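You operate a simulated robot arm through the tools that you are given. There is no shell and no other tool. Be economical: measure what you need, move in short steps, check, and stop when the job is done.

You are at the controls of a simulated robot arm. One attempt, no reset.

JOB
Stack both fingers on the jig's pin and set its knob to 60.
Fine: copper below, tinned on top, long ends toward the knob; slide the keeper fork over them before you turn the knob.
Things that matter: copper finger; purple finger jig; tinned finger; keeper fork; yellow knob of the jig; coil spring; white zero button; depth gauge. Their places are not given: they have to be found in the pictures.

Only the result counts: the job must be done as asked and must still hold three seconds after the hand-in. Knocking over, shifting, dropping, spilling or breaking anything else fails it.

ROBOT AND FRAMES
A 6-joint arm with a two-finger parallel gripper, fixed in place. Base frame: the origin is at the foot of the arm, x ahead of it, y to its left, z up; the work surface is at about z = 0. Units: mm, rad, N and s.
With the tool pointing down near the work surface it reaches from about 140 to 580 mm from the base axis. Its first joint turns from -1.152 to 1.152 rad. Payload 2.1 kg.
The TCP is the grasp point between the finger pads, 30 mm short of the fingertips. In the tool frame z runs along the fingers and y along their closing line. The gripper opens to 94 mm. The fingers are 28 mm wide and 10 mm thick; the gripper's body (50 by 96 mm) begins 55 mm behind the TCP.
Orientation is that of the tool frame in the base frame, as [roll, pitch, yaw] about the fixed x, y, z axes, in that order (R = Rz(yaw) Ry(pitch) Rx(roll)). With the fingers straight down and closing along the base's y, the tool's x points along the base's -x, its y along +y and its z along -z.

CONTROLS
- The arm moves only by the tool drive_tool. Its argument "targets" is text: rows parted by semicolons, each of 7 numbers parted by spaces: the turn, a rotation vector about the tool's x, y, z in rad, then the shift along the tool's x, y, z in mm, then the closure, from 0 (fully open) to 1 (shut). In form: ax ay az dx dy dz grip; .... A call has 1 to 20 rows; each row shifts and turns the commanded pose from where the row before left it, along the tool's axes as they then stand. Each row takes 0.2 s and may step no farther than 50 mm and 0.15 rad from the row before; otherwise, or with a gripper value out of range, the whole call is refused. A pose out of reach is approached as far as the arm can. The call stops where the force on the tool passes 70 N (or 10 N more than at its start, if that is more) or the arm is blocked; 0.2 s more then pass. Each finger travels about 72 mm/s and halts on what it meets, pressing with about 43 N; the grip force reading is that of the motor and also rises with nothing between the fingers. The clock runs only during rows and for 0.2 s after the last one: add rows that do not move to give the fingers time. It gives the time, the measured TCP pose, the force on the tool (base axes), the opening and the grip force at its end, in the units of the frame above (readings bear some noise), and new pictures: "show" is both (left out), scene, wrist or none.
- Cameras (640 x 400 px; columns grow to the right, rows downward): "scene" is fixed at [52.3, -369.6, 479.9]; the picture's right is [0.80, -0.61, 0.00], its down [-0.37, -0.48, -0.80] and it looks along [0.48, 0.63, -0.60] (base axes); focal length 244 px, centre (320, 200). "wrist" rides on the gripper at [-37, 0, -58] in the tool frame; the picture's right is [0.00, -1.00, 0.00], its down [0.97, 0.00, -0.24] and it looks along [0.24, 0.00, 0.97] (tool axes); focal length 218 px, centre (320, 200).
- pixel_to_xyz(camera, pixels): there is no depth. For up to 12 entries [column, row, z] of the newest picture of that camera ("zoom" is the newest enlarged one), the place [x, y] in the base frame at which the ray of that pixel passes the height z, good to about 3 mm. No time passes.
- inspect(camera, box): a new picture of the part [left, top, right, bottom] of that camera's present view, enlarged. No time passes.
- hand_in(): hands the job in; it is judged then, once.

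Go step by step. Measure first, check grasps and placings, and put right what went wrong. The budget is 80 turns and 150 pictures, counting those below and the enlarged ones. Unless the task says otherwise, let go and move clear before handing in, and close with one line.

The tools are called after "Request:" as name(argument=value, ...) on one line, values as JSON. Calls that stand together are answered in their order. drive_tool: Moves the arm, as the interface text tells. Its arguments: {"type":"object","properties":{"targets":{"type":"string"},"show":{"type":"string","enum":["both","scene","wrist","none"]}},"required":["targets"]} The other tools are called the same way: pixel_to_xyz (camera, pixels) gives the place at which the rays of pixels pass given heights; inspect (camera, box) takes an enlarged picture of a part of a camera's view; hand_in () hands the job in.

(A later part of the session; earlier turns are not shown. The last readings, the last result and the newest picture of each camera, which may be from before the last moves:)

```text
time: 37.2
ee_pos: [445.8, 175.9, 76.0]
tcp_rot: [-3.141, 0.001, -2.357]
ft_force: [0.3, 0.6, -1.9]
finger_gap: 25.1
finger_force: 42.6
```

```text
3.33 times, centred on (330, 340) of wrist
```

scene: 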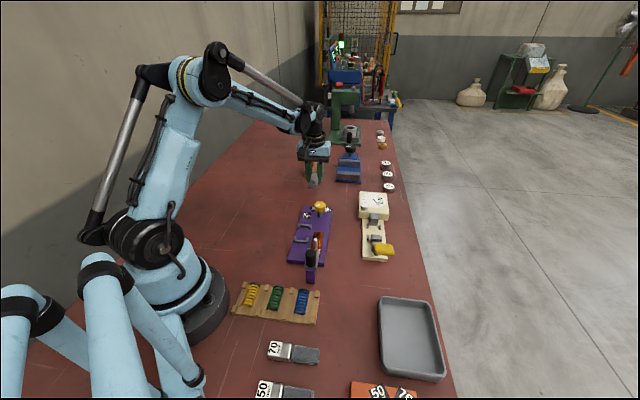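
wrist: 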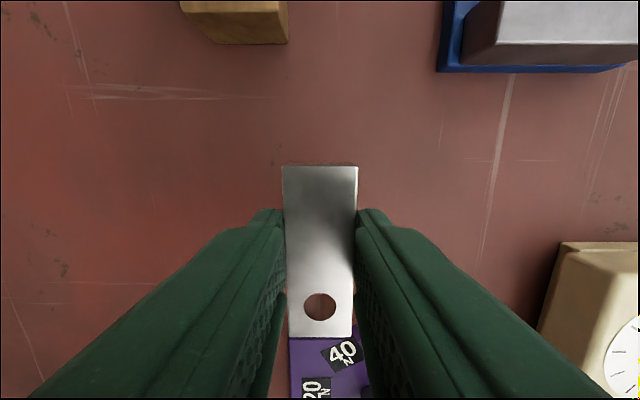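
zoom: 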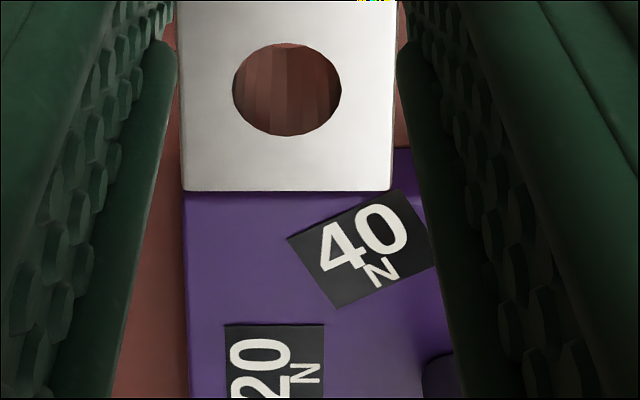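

Tinned is held firmly. Its hole is 2 mm further forward in the grip than the copper's, so I'll return by the reversed path less 2 mm.

Request:
drive_tool(targets="0 0 0 0 0 -6 1;0 0 0 0 0 -12 1;0 0 0 0 0 -12 1;0 0 0 0 0 -8 1;0 0 0 8 -1.4 0 1;0 0 0 16 -2.9 0 1;0 0 0 22 -3.9 0 1;0 0 0 26 -4.7 0 1;0 0 0 26 -4.7 0 1;0 0 0 26 -4.7 0 1;0 0 0 26 -4.7 0 1;0 0 0 26 -4.7 0 1;0 0 0 24 -4.3 0 1;0 0 0 18 -3.2 0 1;0 0 0 13 -2.3 0 1;0 0 0 8 -1.4 0 1;0 0 0 4.5 -0.8 0 1;0 0 0 0 0 0 1")

Request:
inspect(camera="wrist", box=[290, 270, 350, 340])

Request:
inspect(camera="scene", box=[285, 200, 345, 270])

```text
time: 41.0
ee_pos: [304.2, -26.5, 113.5]
tcp_rot: [-3.141, 0.003, -2.356]
ft_force: [1.0, 0.4, -1.8]
finger_gap: 25.2
finger_force: 43.0
```

scene: 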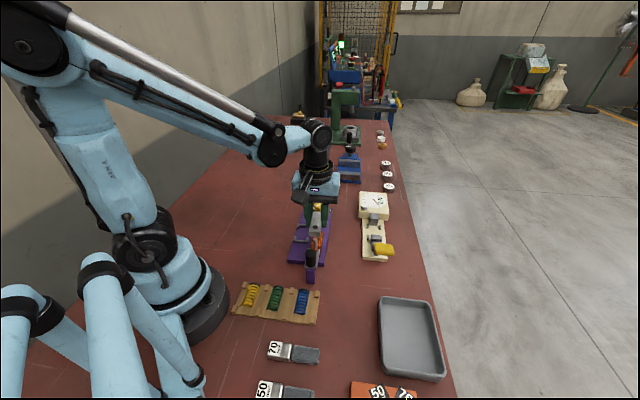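
wrist: 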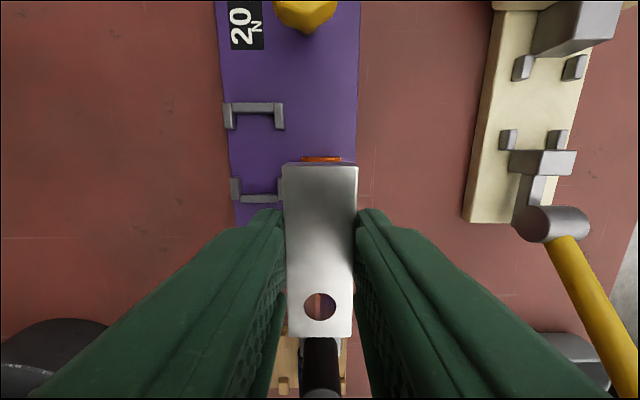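

```text
5.71 times, centred on (320, 305) of wrist
```

zoom: 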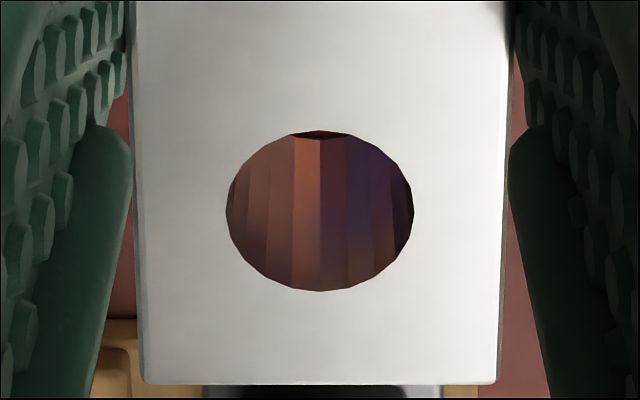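

```text
5.71 times, centred on (315, 235) of scene
```

zoom: 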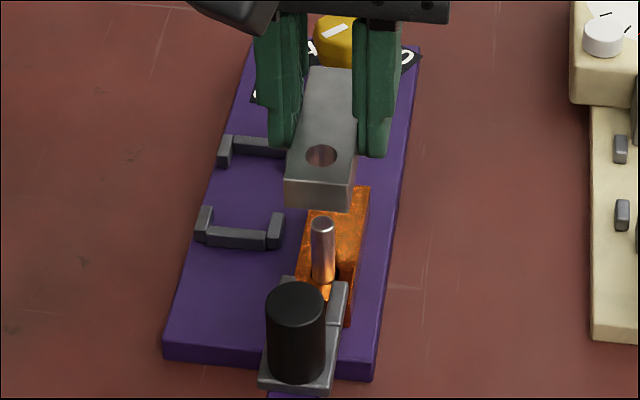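

Alignment looks right in both views. I'll lower to just below the tip level and check for entry.

Request:
drive_tool(targets="0 0 0 0 0 6 1;0 0 0 0 0 6 1;0 0 0 0 0 4 1;0 0 0 0 0 2 1;0 0 0 0 0 2 1;0 0 0 0 0 2 1;0 0 0 0 0 2 1;0 0 0 0 0 0 1", show="wrist")

Request:
inspect(camera="wrist", box=[290, 270, 350, 340])

```text
time: 42.8
ee_pos: [305.0, -28.0, 89.8]
tcp_rot: [-3.141, 0.002, -2.358]
ft_force: [1.3, 0.2, 28.2]
finger_gap: 25.1
finger_force: 42.7
```

wrist: 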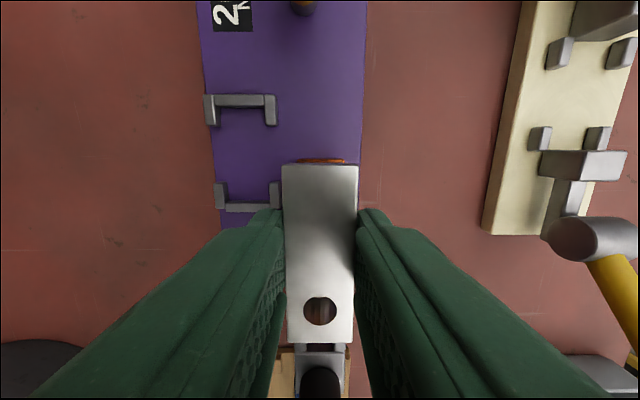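

```text
5.71 times, centred on (320, 305) of wrist
```

zoom: 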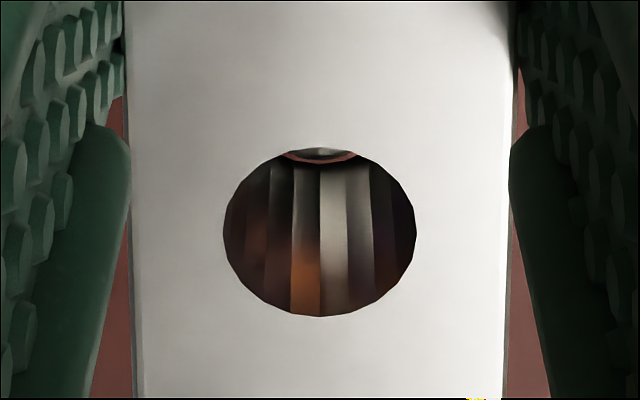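

The force is 28 N, so the bar met the pin rim and slid up about 2.5 mm in the grip. Through the hole the pin sits about 1 mm ahead of centre, so I'll back up 4 mm, move 1 mm forward and retry.

Request:
drive_tool(targets="0 0 0 0 0 -4 1;0 0 0 1.1 0 0 1;0 0 0 0 0 0 1;0 0 0 0 0 2 1;0 0 0 0 0 1.5 1;0 0 0 0 0 1.5 1;0 0 0 0 0 1 1;0 0 0 0 0 0 1", show="wrist")

Request:
inspect(camera="wrist", box=[290, 270, 350, 340])

```text
time: 44.6
ee_pos: [303.5, -28.2, 87.9]
tcp_rot: [-3.141, 0.002, -2.356]
ft_force: [0.5, -0.3, -1.9]
finger_gap: 25.3
finger_force: 42.9
```

wrist: 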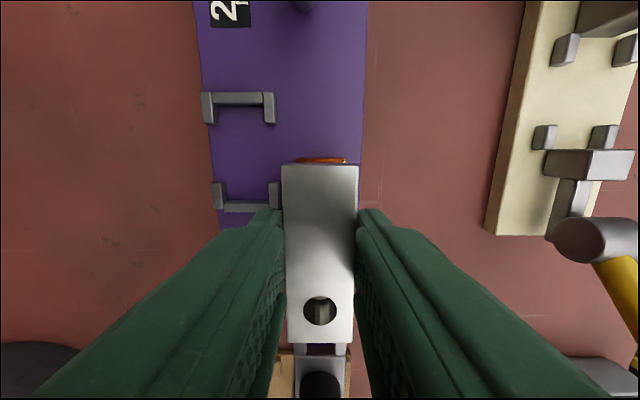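

```text
5.71 times, centred on (320, 305) of wrist
```

zoom: 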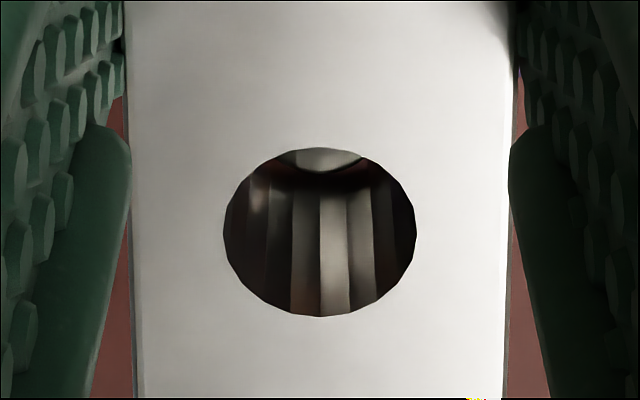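

It has entered with no force. I'll lower toward the copper's top.

Request:
drive_tool(targets="0 0 0 0 0 3 1;0 0 0 0 0 4 1;0 0 0 0 0 4 1;0 0 0 0 0 4 1;0 0 0 0 0 4 1;0 0 0 0 0 3 1;0 0 0 0 0 2 1;0 0 0 0 0 1 1;0 0 0 0 0 0 1")

Request:
inspect(camera="scene", box=[285, 210, 345, 280])

```text
time: 46.6
ee_pos: [304.5, -27.9, 62.2]
tcp_rot: [-3.141, 0.002, -2.359]
ft_force: [-0.3, 0.2, -1.3]
finger_gap: 25.1
finger_force: 42.7
```

scene: 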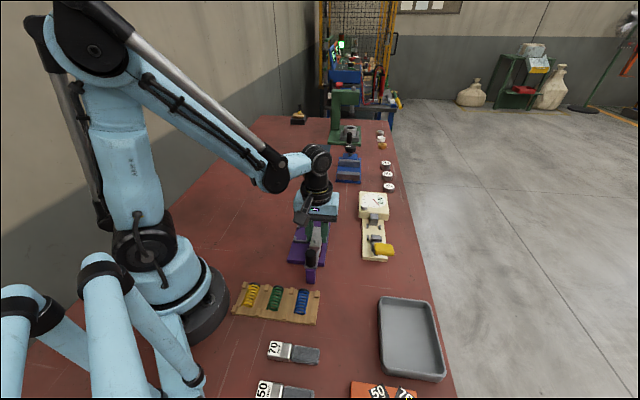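
wrist: 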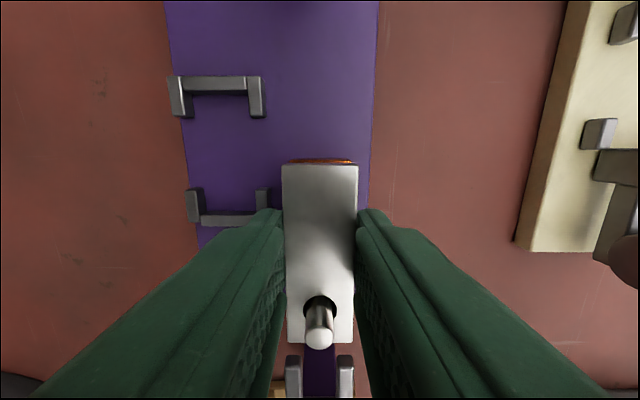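

```text
5.71 times, centred on (315, 245) of scene
```

zoom: 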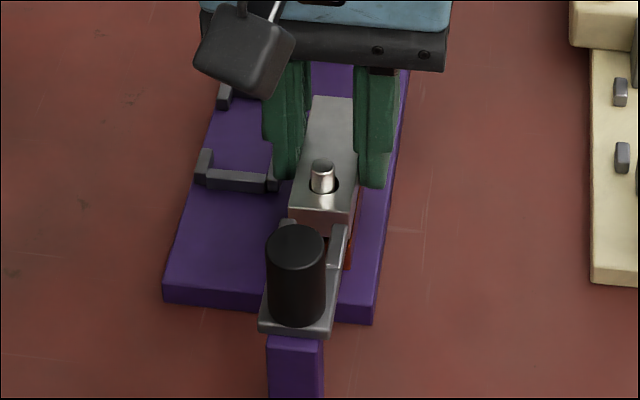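

I'll go 2 mm lower and release there, leaving a drop of about 1.5 mm, so the fingertips don't catch the copper.

Request:
drive_tool(targets="0 0 0 0 0 1 1;0 0 0 0 0 1 1;0 0 0 0 0 0 1;0 0 0 0 0 0 0.68;0 0 0 0 0 0 0.66;0 0 0 0 0 0 0.66;0 0 0 0 0 -3 0.66;0 0 0 0 0 -6 0.6;0 0 0 0 0 -10 0.5;0 0 0 0 0 -20 0.4;0 0 0 0 0 -20 0.4;0 0 0 0 0 -20 0.4;0 0 0 0 0 0 0.4")

Request:
inspect(camera="wrist", box=[260, 140, 380, 260])

Request:
inspect(camera="wrist", box=[260, 220, 380, 360])

Request:
inspect(camera="scene", box=[285, 210, 345, 280])

```text
time: 49.4
ee_pos: [303.5, -30.2, 138.7]
tcp_rot: [-3.141, 0.001, -2.356]
ft_force: [0.9, -0.3, -0.5]
finger_gap: 56.3
finger_force: 0.1
```

scene: 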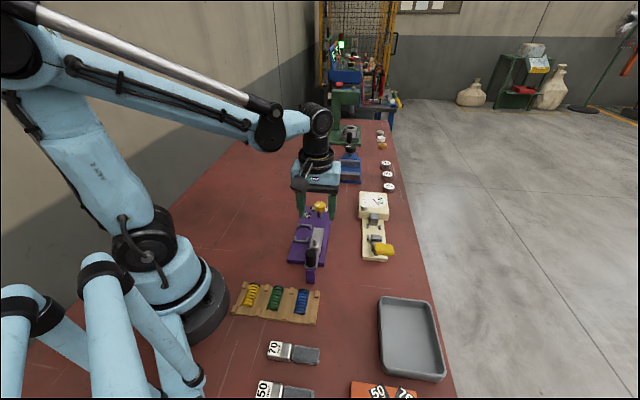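
wrist: 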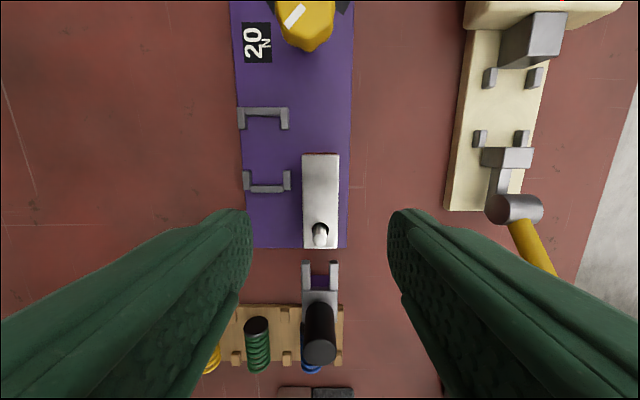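

```text
3.33 times, centred on (320, 200) of wrist
```

zoom: 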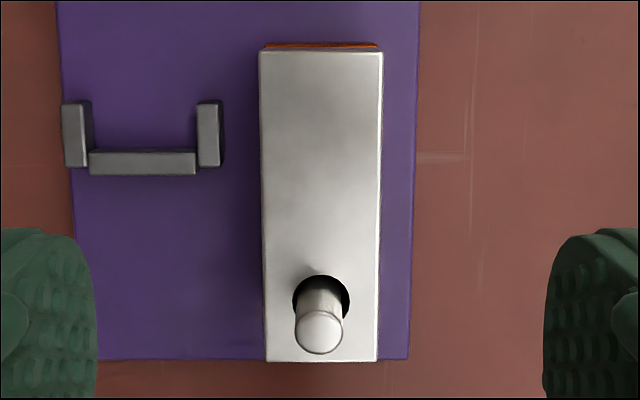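

```text
2.86 times, centred on (320, 290) of wrist
```

zoom: 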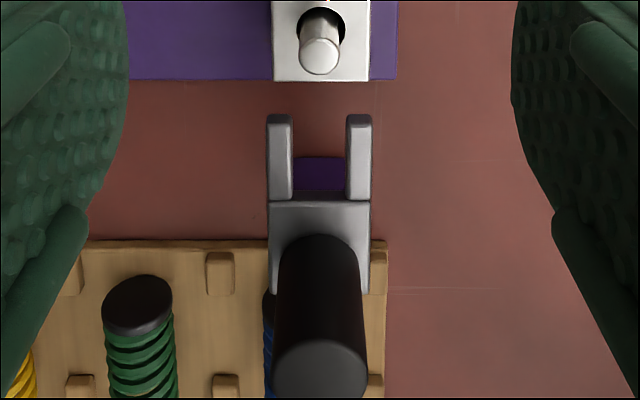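

```text
5.71 times, centred on (315, 245) of scene
```

zoom: 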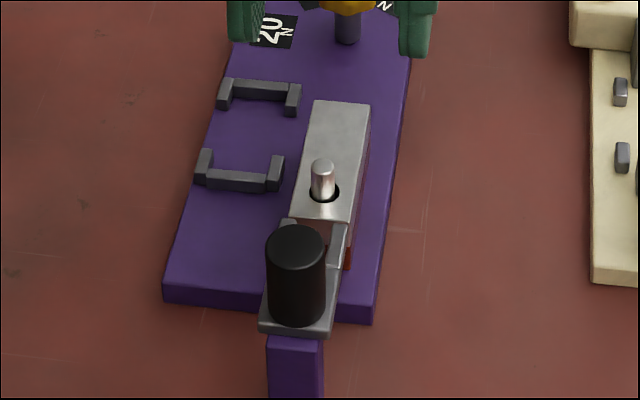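

Tinned lies flat on the copper, and both point at the knob. Next I'll measure the fork.

Request:
inspect(camera="scene", box=[300, 235, 330, 290])

Request:
inspect(camera="wrist", box=[290, 255, 350, 375])

Request:
pixel_to_xyz(camera="wrist", pixels=[[333.3, 263.8, 45], [333.3, 263.8, 55]])

Request:
pixel_to_xyz(camera="scene", pixels=[[318.5, 249.9, 45], [318.5, 249.9, 55]])

```text
7.27 times, centred on (315, 262) of scene
```

zoom: 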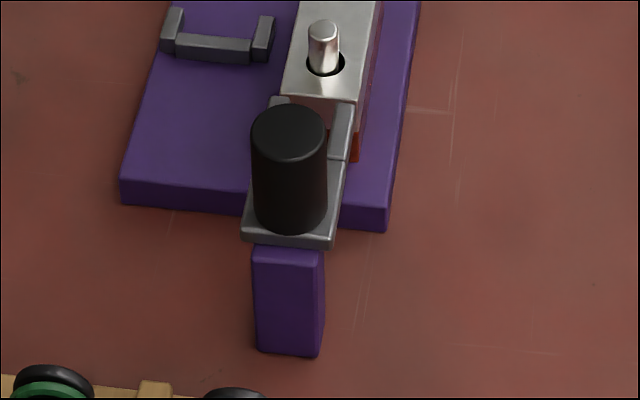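

```text
3.33 times, centred on (320, 315) of wrist
```

zoom: 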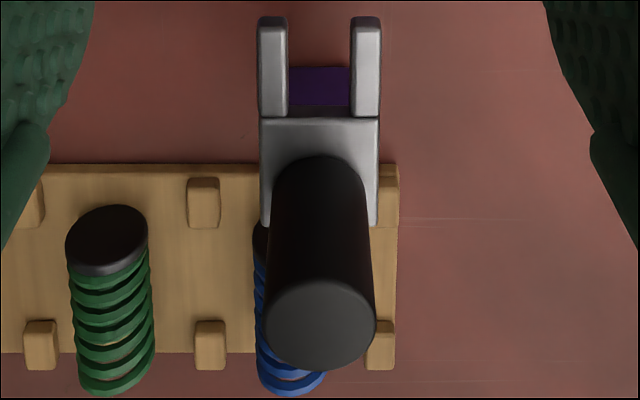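

```text
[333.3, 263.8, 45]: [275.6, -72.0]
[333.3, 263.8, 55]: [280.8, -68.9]
```

```text
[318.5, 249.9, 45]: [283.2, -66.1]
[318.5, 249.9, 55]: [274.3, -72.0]
```

The fork's tines are at z≈45–50.5, just at the stack's top, with a 14 mm slot aligned with the pin. The handle is about 21 mm thick, 90.5 mm ahead, with its top at z≈85. I'll move above the handle.

Request:
drive_tool(targets="0 0 0 15 0 0 0.4;0 0 0 25 0 0 0.4;0 0 0 25 0 0 0.4;0 0 0 16 0 0 0.4;0 0 0 9.5 0 0 0.4;0 0 0 0 0 10 0.4;0 0 0 0 0 10 0.4;0 0 0 0 0 0 0.4;0 0 0 0 0 0 0.4")

Request:
inspect(camera="wrist", box=[260, 150, 380, 260])

Request:
inspect(camera="scene", box=[280, 220, 350, 290])

```text
time: 51.4
ee_pos: [240.0, -93.8, 118.5]
tcp_rot: [-3.141, 0.002, -2.357]
ft_force: [0.2, 0.6, -0.2]
finger_gap: 56.4
finger_force: 0.1
```

scene: 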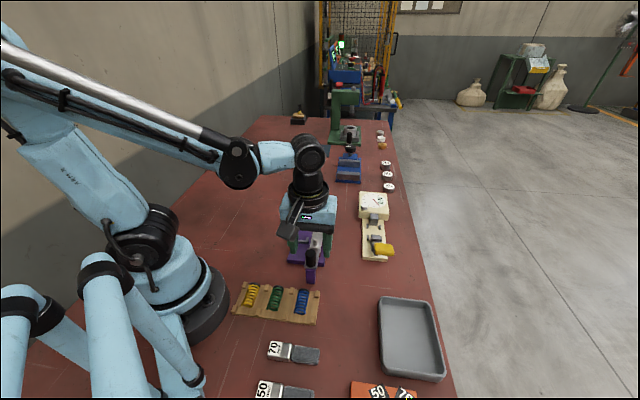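
wrist: 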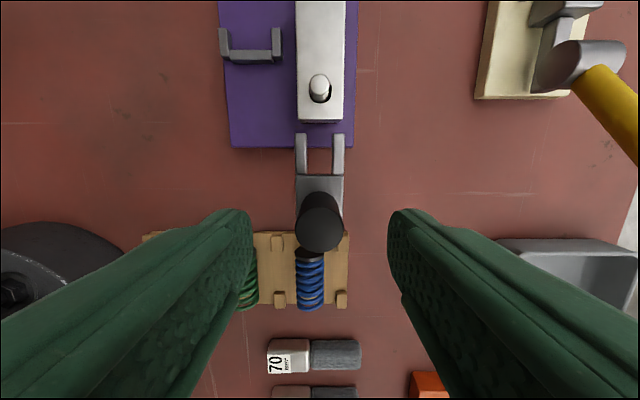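

```text
3.64 times, centred on (320, 205) of wrist
```

zoom: 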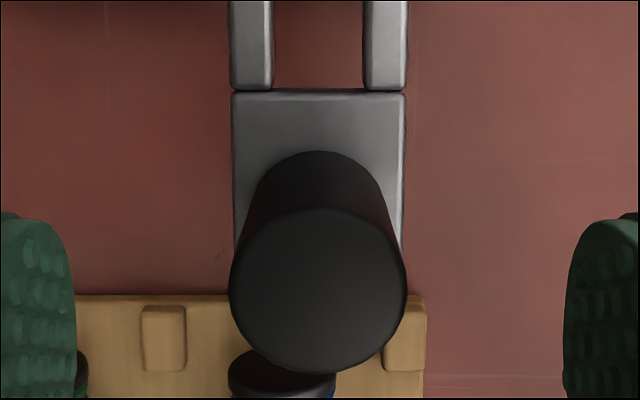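

```text
5.71 times, centred on (315, 255) of scene
```

zoom: 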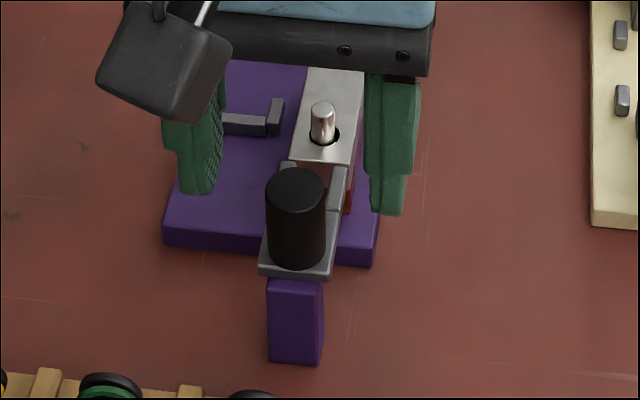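

The handle is centred (within about 1 mm in x and y). I'll lower so the tips are just above the fork plate and close on the handle.

Request:
drive_tool(targets="0 0 0 -0.8 0 12 0.4;0 0 0 0 0 12 0.4;0 0 0 0 0 6 0.4;0 0 0 0 0 3 0.4;0 0 0 0 0 0 0.55;0 0 0 0 0 0 0.7;0 0 0 0 0 0 1;0 0 0 0 0 0 1;0 0 0 0 0 0 1")

Request:
inspect(camera="scene", box=[280, 220, 350, 290])

```text
time: 53.4
ee_pos: [241.3, -91.9, 85.4]
tcp_rot: [-3.138, 0.002, -2.358]
ft_force: [6.7, -4.6, -12.7]
finger_gap: 21.5
finger_force: 45.4
```

scene: 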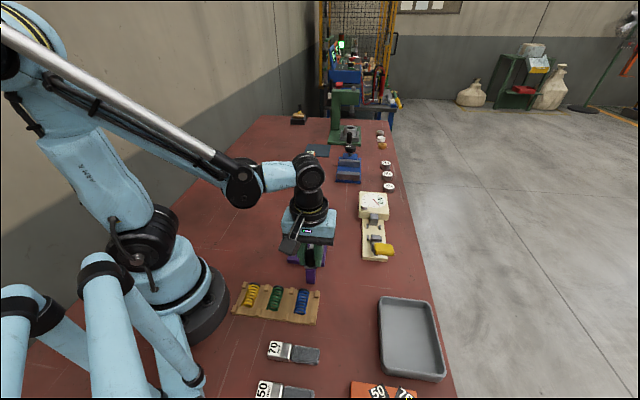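
wrist: 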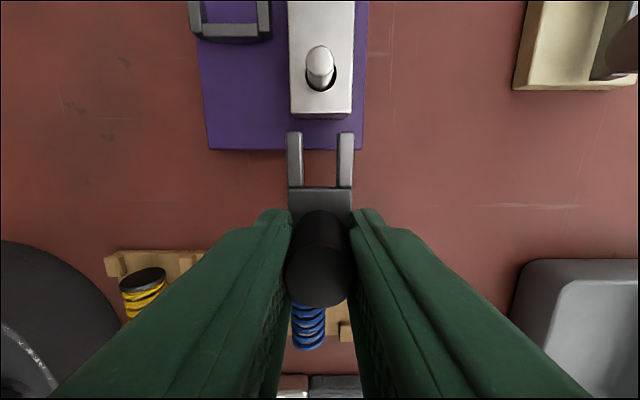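

```text
5.71 times, centred on (315, 255) of scene
```

zoom: 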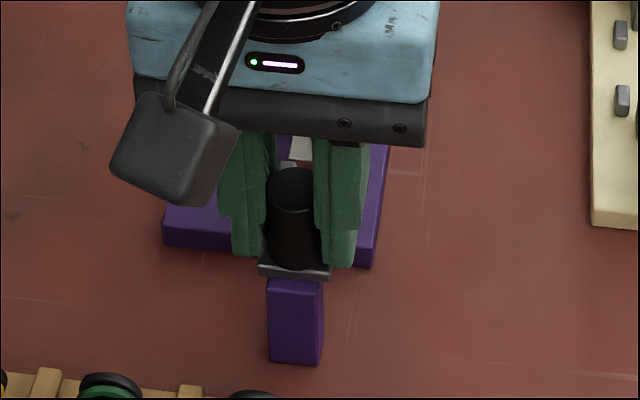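

The handle is held (gap 21.5), and the small side force hints at a guided fork. I'll slide it 10 mm toward the pin and check.

Request:
drive_tool(targets="0 0 0 -2 0 0 1;0 0 0 -3 0 0 1;0 0 0 -3 0 0 1;0 0 0 -2 0 0 1;0 0 0 0 0 0 1", show="wrist")

Request:
inspect(camera="scene", box=[280, 220, 350, 290])

```text
time: 54.6
ee_pos: [247.6, -85.6, 86.8]
tcp_rot: [3.141, 0.001, -2.356]
ft_force: [5.8, -6.7, -38.1]
finger_gap: 21.7
finger_force: 45.4
```

wrist: 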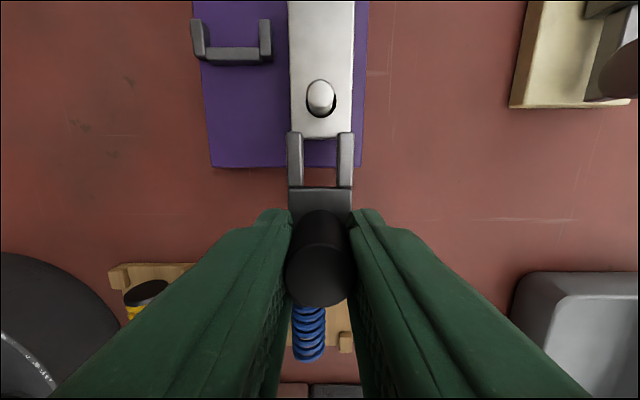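

```text
5.71 times, centred on (315, 255) of scene
```

zoom: 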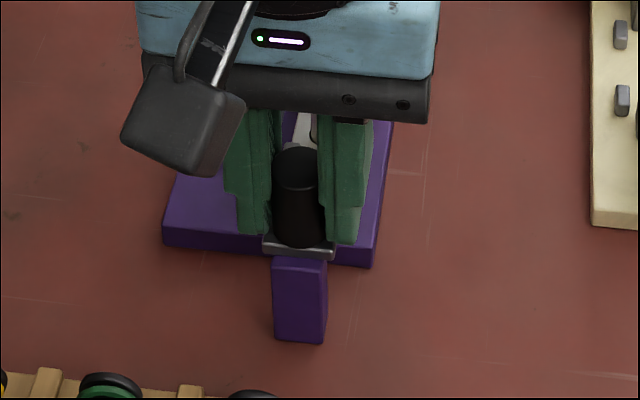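

The whole carriage, post included, moves along as guided (the post shifted in the scene zoom). I'll ease down 1 mm to relieve the vertical load and continue sliding.

Request:
drive_tool(targets="0 0 0 0 0 1 1;0 0 0 -3 0 0 1;0 0 0 -3 0 0 1;0 0 0 -3 0 0 1;0 0 0 -1 0 0 1;0 0 0 0 0 0 1", show="wrist")

Request:
inspect(camera="scene", box=[280, 220, 350, 290])

```text
time: 56.0
ee_pos: [255.6, -76.7, 86.0]
tcp_rot: [-3.141, 0.002, -2.357]
ft_force: [-8.7, 9.2, 33.6]
finger_gap: 21.7
finger_force: 45.5
```

wrist: 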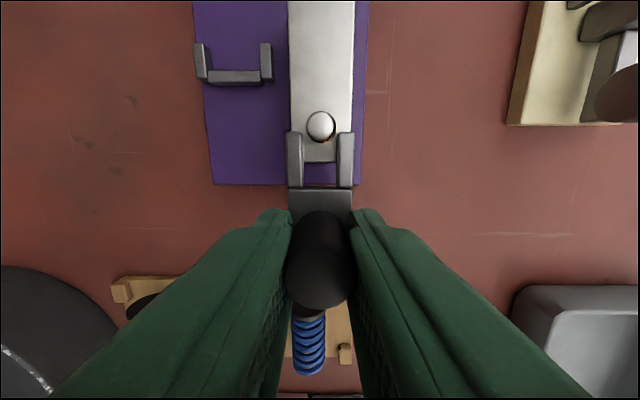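

```text
5.71 times, centred on (315, 255) of scene
```

zoom: 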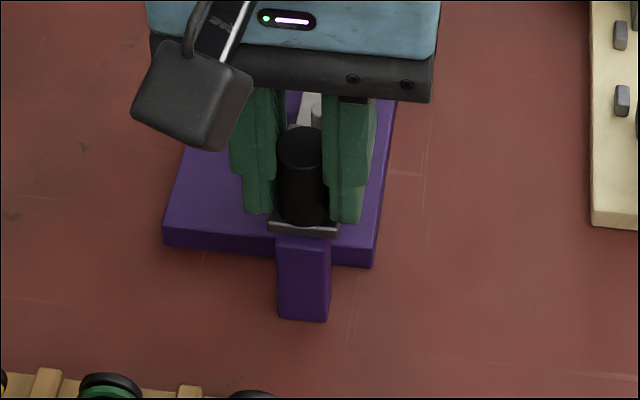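

The tines are now over the tinned end. I'll ease up 0.5 mm and continue the remaining ~20 mm, stopping on load.

Request:
drive_tool(targets="0 0 0 0 0.3 -0.5 1;0 0 0 -3 0 0 1;0 0 0 -3 0 0 1;0 0 0 -3 0 0 1;0 0 0 -1 0 0 1;0 0 0 0 0 0 1", show="wrist")

Request:
inspect(camera="wrist", box=[270, 110, 370, 220])

Request:
inspect(camera="scene", box=[280, 220, 350, 290])

```text
time: 57.4
ee_pos: [263.2, -69.3, 86.6]
tcp_rot: [-3.141, -0.001, -2.356]
ft_force: [0.7, -2.8, -38.1]
finger_gap: 21.8
finger_force: 45.3
```

wrist: 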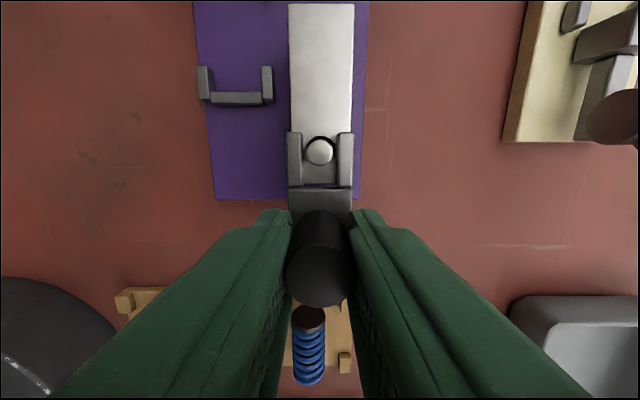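

```text
3.64 times, centred on (320, 165) of wrist
```

zoom: 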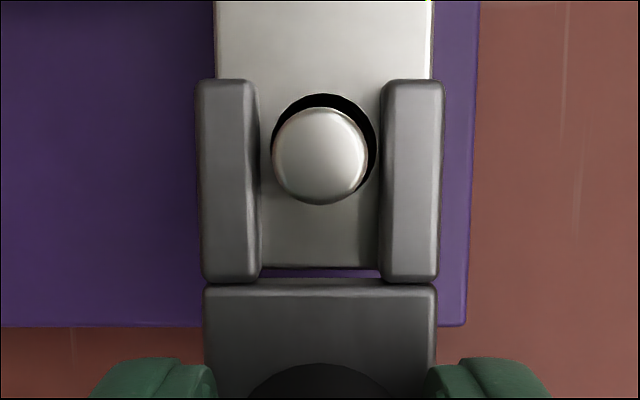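

```text
5.71 times, centred on (315, 255) of scene
```

zoom: 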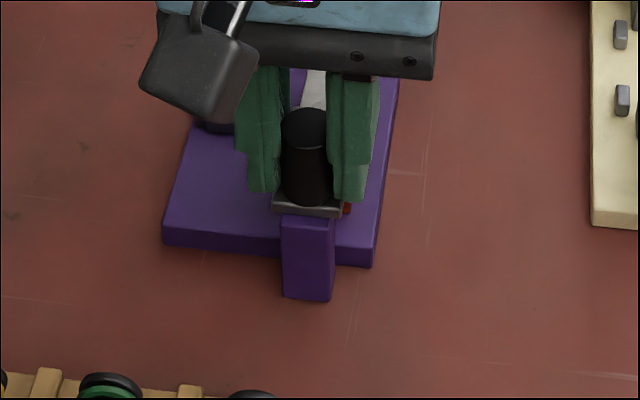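

The tines straddle the pin, with about 10 mm left to the slot's base. I'll slide on 8 mm and check.

Request:
drive_tool(targets="0 0 0 0 0 0.5 1;0 0 0 -3 0 0 1;0 0 0 -3 0 0 1;0 0 0 -2 0 0 1;0 0 0 0 0 0 1", show="wrist")

Request:
inspect(camera="wrist", box=[270, 110, 370, 220])

```text
time: 58.6
ee_pos: [266.2, -66.2, 85.3]
tcp_rot: [3.141, -0.005, -2.358]
ft_force: [-29.1, -16.0, 21.6]
finger_gap: 21.7
finger_force: 44.9
```

wrist: 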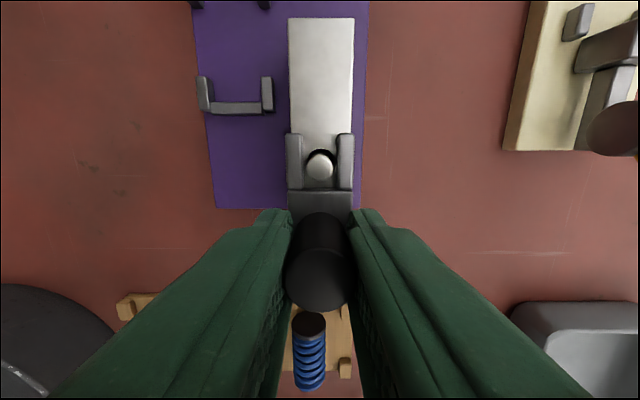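

```text
3.64 times, centred on (320, 165) of wrist
```

zoom: 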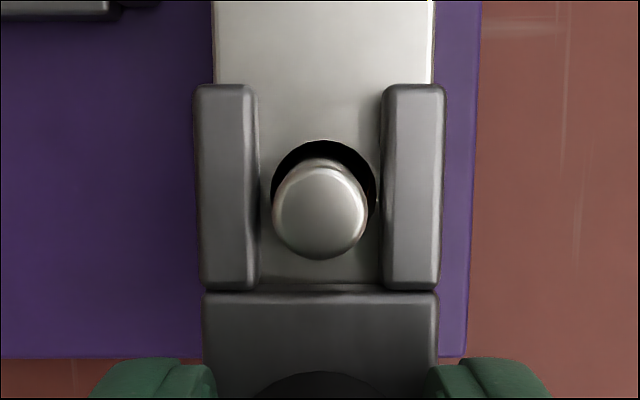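

A stop is pushing back at about 33 N. I'll check in the scene whether the post meets the jig edge.

Request:
inspect(camera="scene", box=[285, 225, 345, 285])

Request:
drive_tool(targets="0 0 0 -0.7 0 -0.5 1;0 0 0 0 0 0 1;0 0 0 0 0 0 1", show="none")

```text
6.67 times, centred on (315, 255) of scene
```

zoom: 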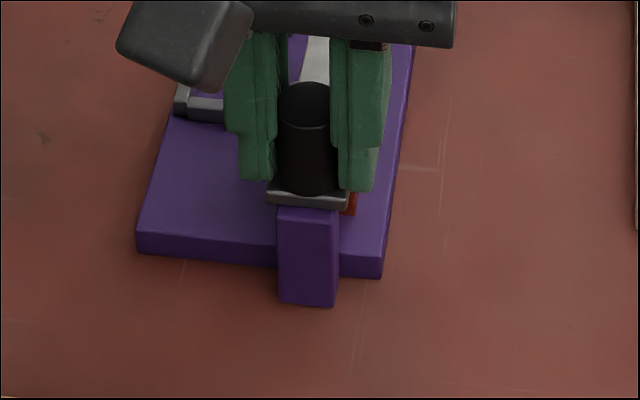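

```text
time: 59.4
ee_pos: [266.4, -66.9, 85.3]
tcp_rot: [3.141, -0.007, -2.357]
ft_force: [-22.0, -23.4, -22.0]
finger_gap: 21.9
finger_force: 44.9
```

It's a firm end stop. I'll take off the push, open, and rise clear.

Request:
drive_tool(targets="0 0 0 1 0 0.3 1;0 0 0 0 0 0 0.7;0 0 0 0 0 0 0.55;0 0 0 0 0 0 0.45;0 0 0 0 0 -5 0.45;0 0 0 0 0 -15 0.45;0 0 0 0 0 -25 0.45;0 0 0 0 0 -25 0.45;0 0 0 -20 0 0 0.45;0 0 0 -30 0 0 0.45;0 0 0 0 0 0 0.45;0 0 0 0 0 0 0.45")

Request:
inspect(camera="wrist", box=[240, 130, 380, 330])

Request:
inspect(camera="wrist", box=[240, 0, 400, 100])

Request:
inspect(camera="scene", box=[285, 195, 345, 275])

```text
time: 62.0
ee_pos: [302.5, -30.8, 155.2]
tcp_rot: [3.141, 0.001, -2.357]
ft_force: [-0.3, 0.7, -0.6]
finger_gap: 51.6
finger_force: 0.1
```

scene: 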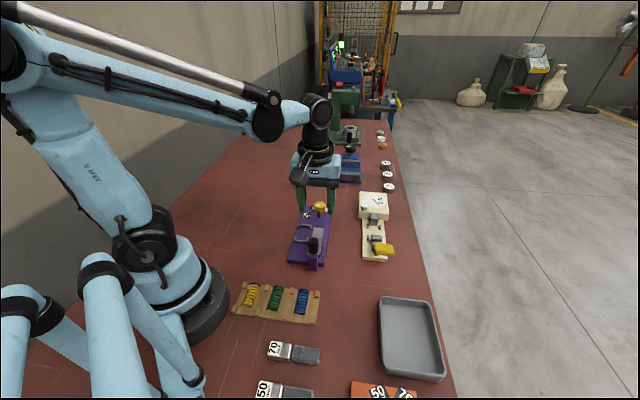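
wrist: 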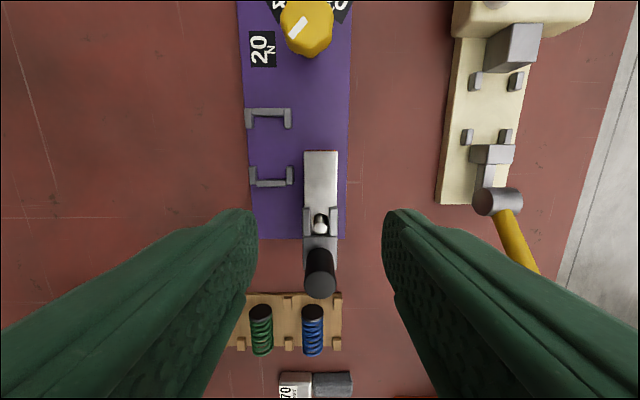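

```text
2.00 times, centred on (310, 230) of wrist
```

zoom: 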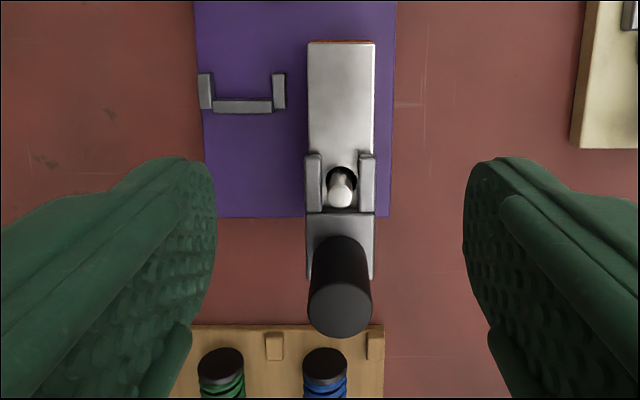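

```text
4.00 times, centred on (320, 50) of wrist
```

zoom: 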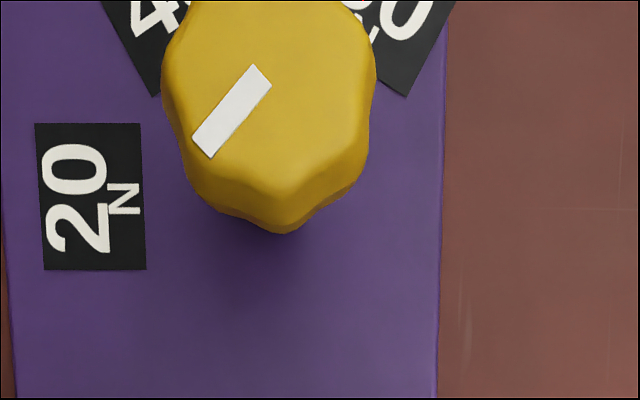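

```text
5.00 times, centred on (315, 235) of scene
```

zoom: 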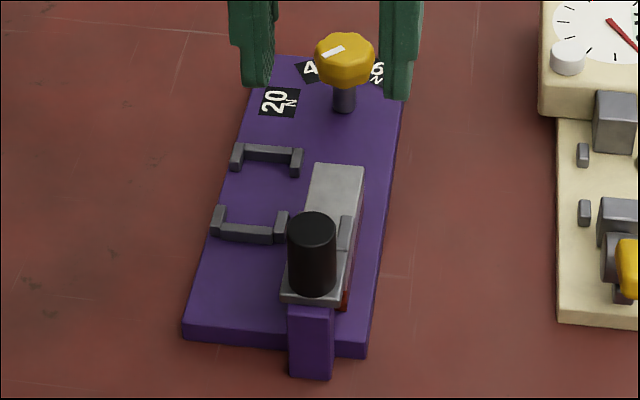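

The fork stays in place. The knob's mark points about 45° before "20" and 60 lies 120° beyond 20, so it needs about 165° clockwise. I'll move over the knob to measure it.

Request:
drive_tool(targets="0 0 0 -20 2 0 0.4;0 0 0 -35 2.3 0 0.4;0 0 0 -35 2 0 0.4;0 0 0 -23 2 0 0.4;0 0 0 0 0 0 0.4;0 0 0 0 0 0 0.4")

Request:
inspect(camera="wrist", box=[250, 140, 390, 240])

Request:
inspect(camera="scene", box=[295, 180, 345, 240])

```text
time: 63.4
ee_pos: [375.8, 56.4, 155.0]
tcp_rot: [3.141, 0.001, -2.356]
ft_force: [-0.1, 1.2, 0.4]
finger_gap: 56.8
finger_force: 0.0
```

scene: 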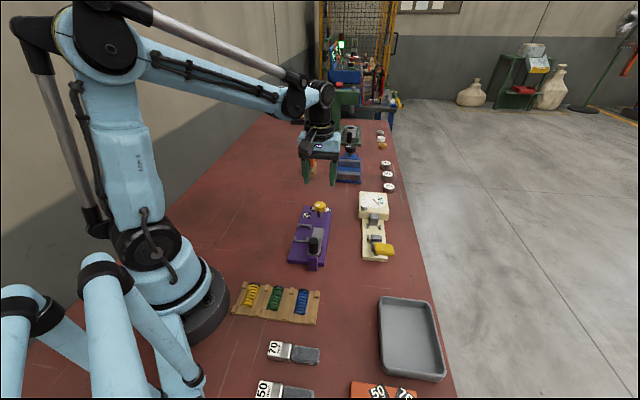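
wrist: 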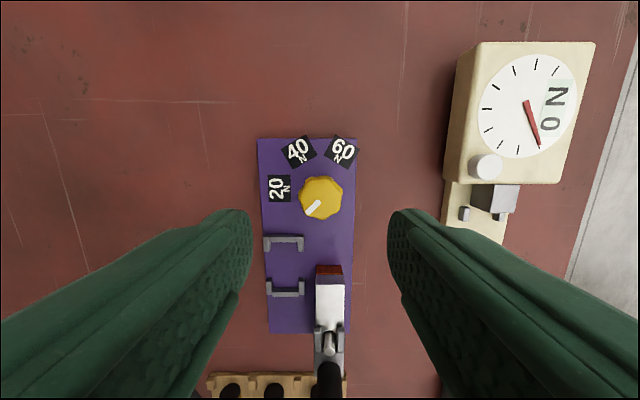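

```text
4.00 times, centred on (320, 190) of wrist
```

zoom: 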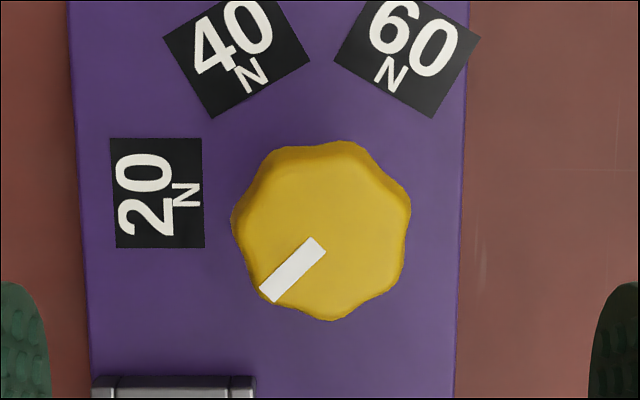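

```text
6.67 times, centred on (320, 210) of scene
```

zoom: 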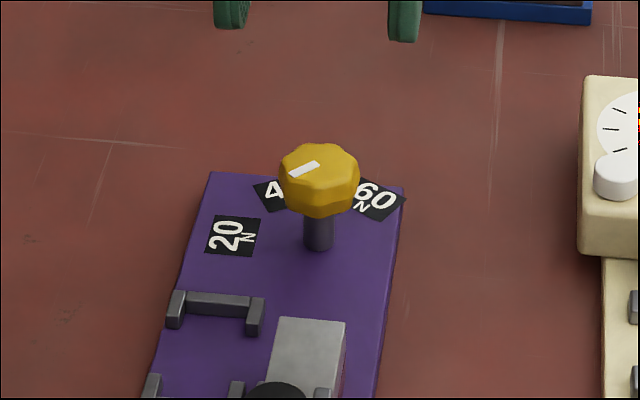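

The knob is centred within 1.3 mm (zoom centre 322,232) and is about 34 mm wide. I'll lower around it and close.

Request:
drive_tool(targets="0 0 0 1.3 0 20 0.4;0 0 0 0 0 25 0.4;0 0 0 0 0 25 0.4;0 0 0 0 0 15 0.4;0 0 0 0 0 9 0.4;0 0 0 0 0 0 0.5;0 0 0 0 0 0 1;0 0 0 0 0 0 1;0 0 0 0 0 0 1")

Request:
inspect(camera="wrist", box=[250, 140, 390, 340])

Request:
inspect(camera="scene", box=[295, 180, 345, 240])

```text
time: 65.4
ee_pos: [375.6, 54.0, 60.7]
tcp_rot: [3.139, -0.001, -2.353]
ft_force: [-7.3, 6.9, -14.7]
finger_gap: 33.4
finger_force: 45.3
```

scene: 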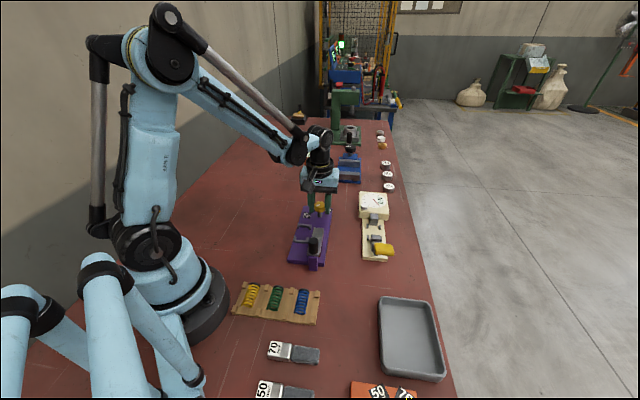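
wrist: 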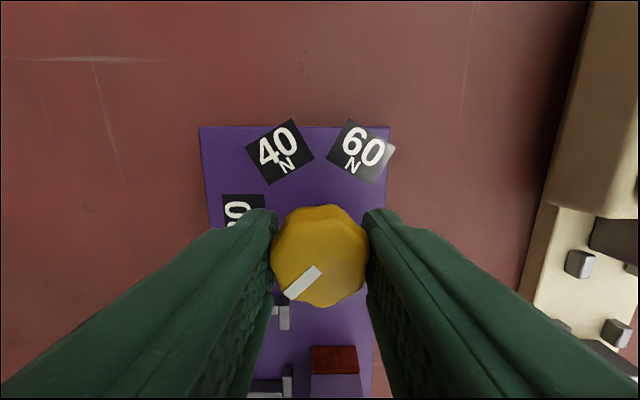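

```text
2.00 times, centred on (320, 240) of wrist
```

zoom: 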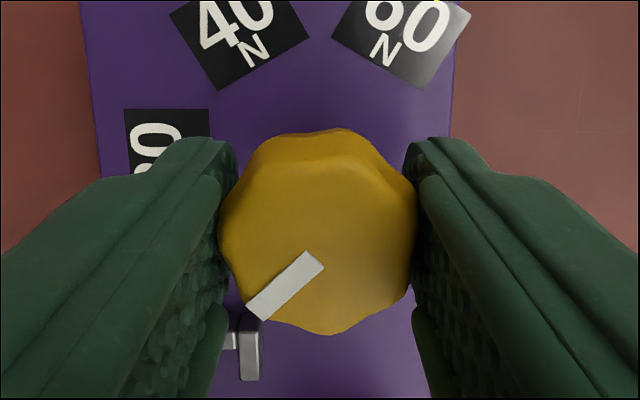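

```text
6.67 times, centred on (320, 210) of scene
```

zoom: 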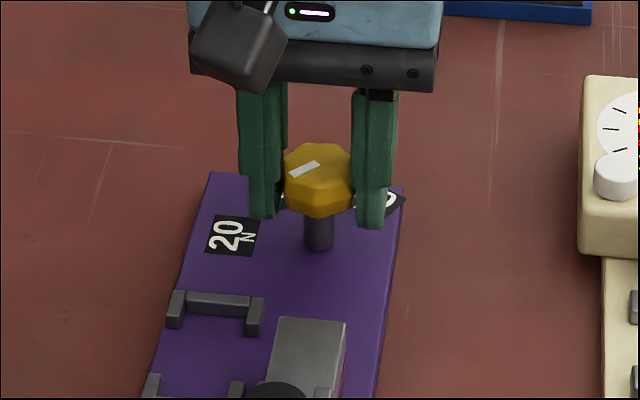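

The knob is gripped (gap 33.4). I'll turn it a little clockwise as a test.

Request:
drive_tool(targets="0 0 0.1 0 0 0 1;0 0 0.14 0 0 0 1;0 0 0.1 0 0 0 1;0 0 0 0 0 0 1")

Request:
inspect(camera="wrist", box=[250, 140, 390, 340])

Request:
inspect(camera="scene", box=[295, 180, 345, 240])

```text
time: 66.4
ee_pos: [375.0, 54.2, 61.8]
tcp_rot: [-3.141, -0.002, -2.698]
ft_force: [-8.0, -0.6, -26.2]
finger_gap: 33.8
finger_force: 44.9
```

scene: 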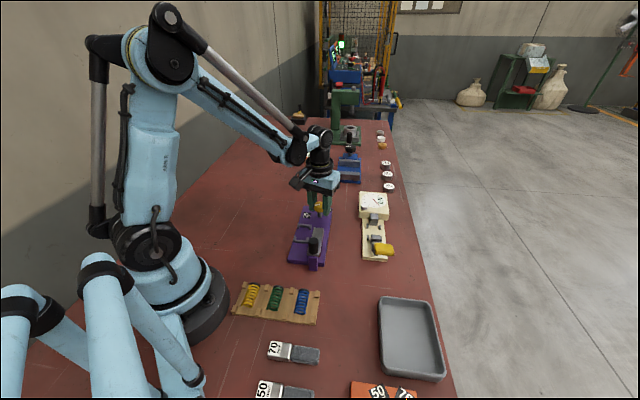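
wrist: 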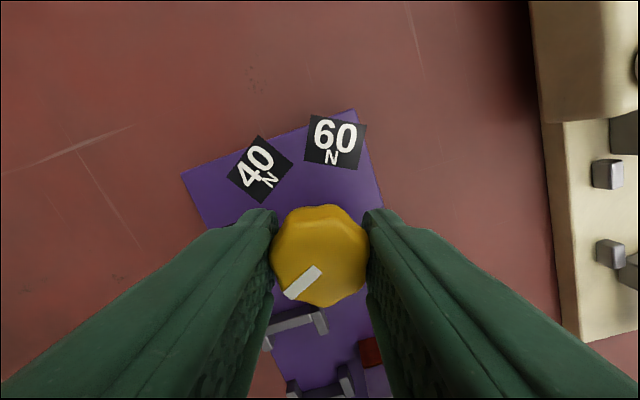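

```text
2.00 times, centred on (320, 240) of wrist
```

zoom: 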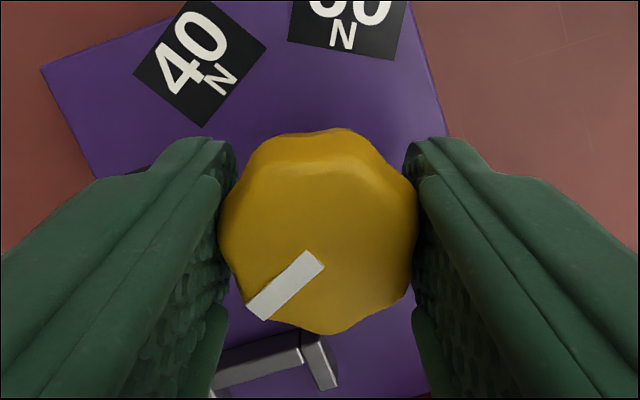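

```text
6.67 times, centred on (320, 210) of scene
```

zoom: 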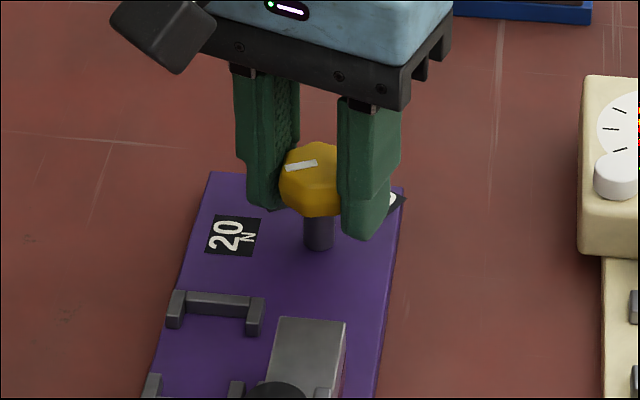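

The knob follows. I'll ease down 0.7 mm and continue 1.4 rad.

Request:
drive_tool(targets="0 0 0.1 0 0 0.7 1;0 0 0.14 0 0 0 1;0 0 0.14 0 0 0 1;0 0 0.14 0 0 0 1;0 0 0.14 0 0 0 1;0 0 0.14 0 0 0 1;0 0 0.14 0 0 0 1;0 0 0.14 0 0 0 1;0 0 0.14 0 0 0 1;0 0 0.1 0 0 0 1;0 0 0.08 0 0 0 1;0 0 0 0 0 0 1")

Request:
inspect(camera="scene", box=[295, 180, 345, 240])

```text
time: 69.0
ee_pos: [375.6, 55.6, 60.7]
tcp_rot: [3.139, -0.001, 2.185]
ft_force: [-3.4, 3.8, 10.9]
finger_gap: 33.8
finger_force: 45.0
```

scene: 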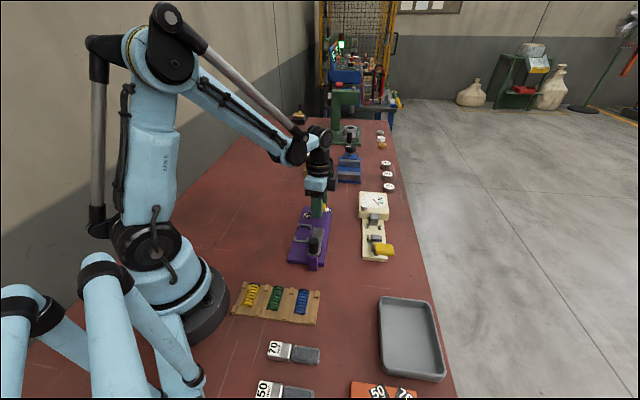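
wrist: 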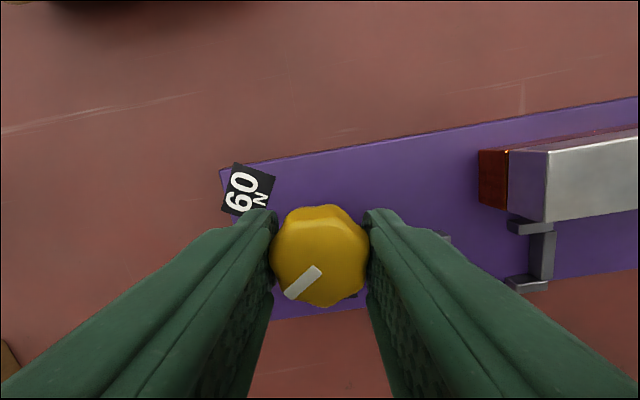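

```text
6.67 times, centred on (320, 210) of scene
```

zoom: 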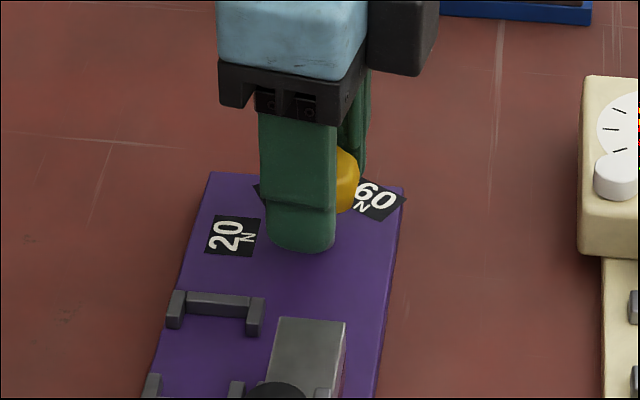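

The mark hasn't moved relative to the gripper and the yaw is 2.185. About 1.14 rad remains, so I'll continue.

Request:
drive_tool(targets="0 0 0.1 0 0 -0.3 1;0 0 0.14 0 0 0 1;0 0 0.14 0 0 0 1;0 0 0.14 0 0 0 1;0 0 0.14 0 0 0 1;0 0 0.14 0 0 0 1;0 0 0.14 0 0 0 1;0 0 0.1 0 0 0 1;0 0 0.08 0 0 0 1;0 0 0.024 0 0 0 1;0 0 0 0 0 0 1;0 0 0 0 0 0 1")

Request:
inspect(camera="wrist", box=[220, 140, 420, 340])

```text
time: 71.6
ee_pos: [376.0, 55.0, 62.4]
tcp_rot: [3.14, -0.003, 1.043]
ft_force: [11.5, 13.5, -5.7]
finger_gap: 33.5
finger_force: 44.8
```

scene: 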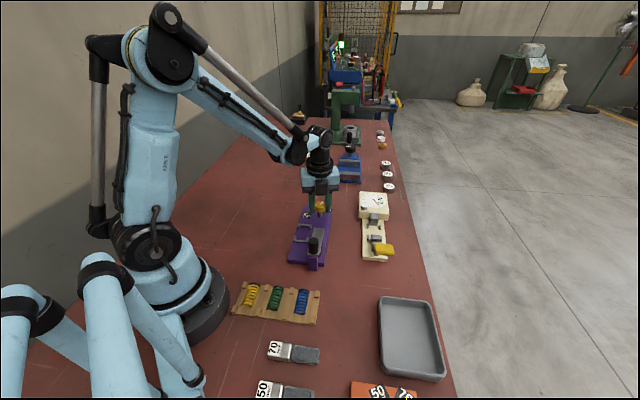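
wrist: 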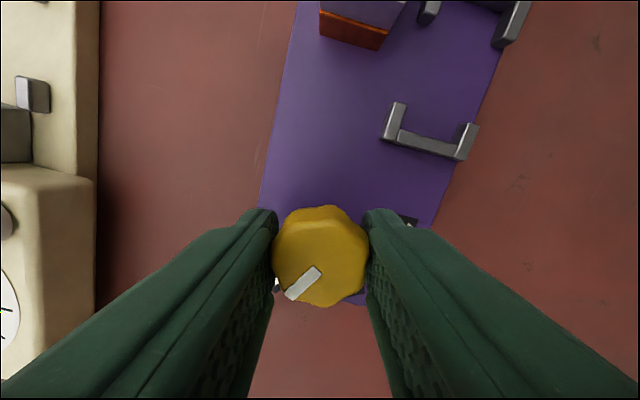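

```text
2.00 times, centred on (320, 240) of wrist
```

zoom: 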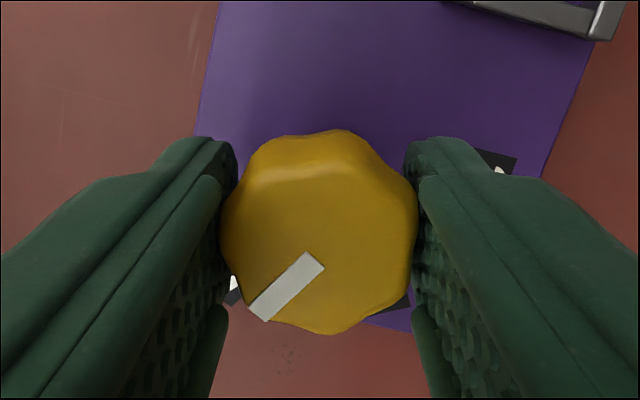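

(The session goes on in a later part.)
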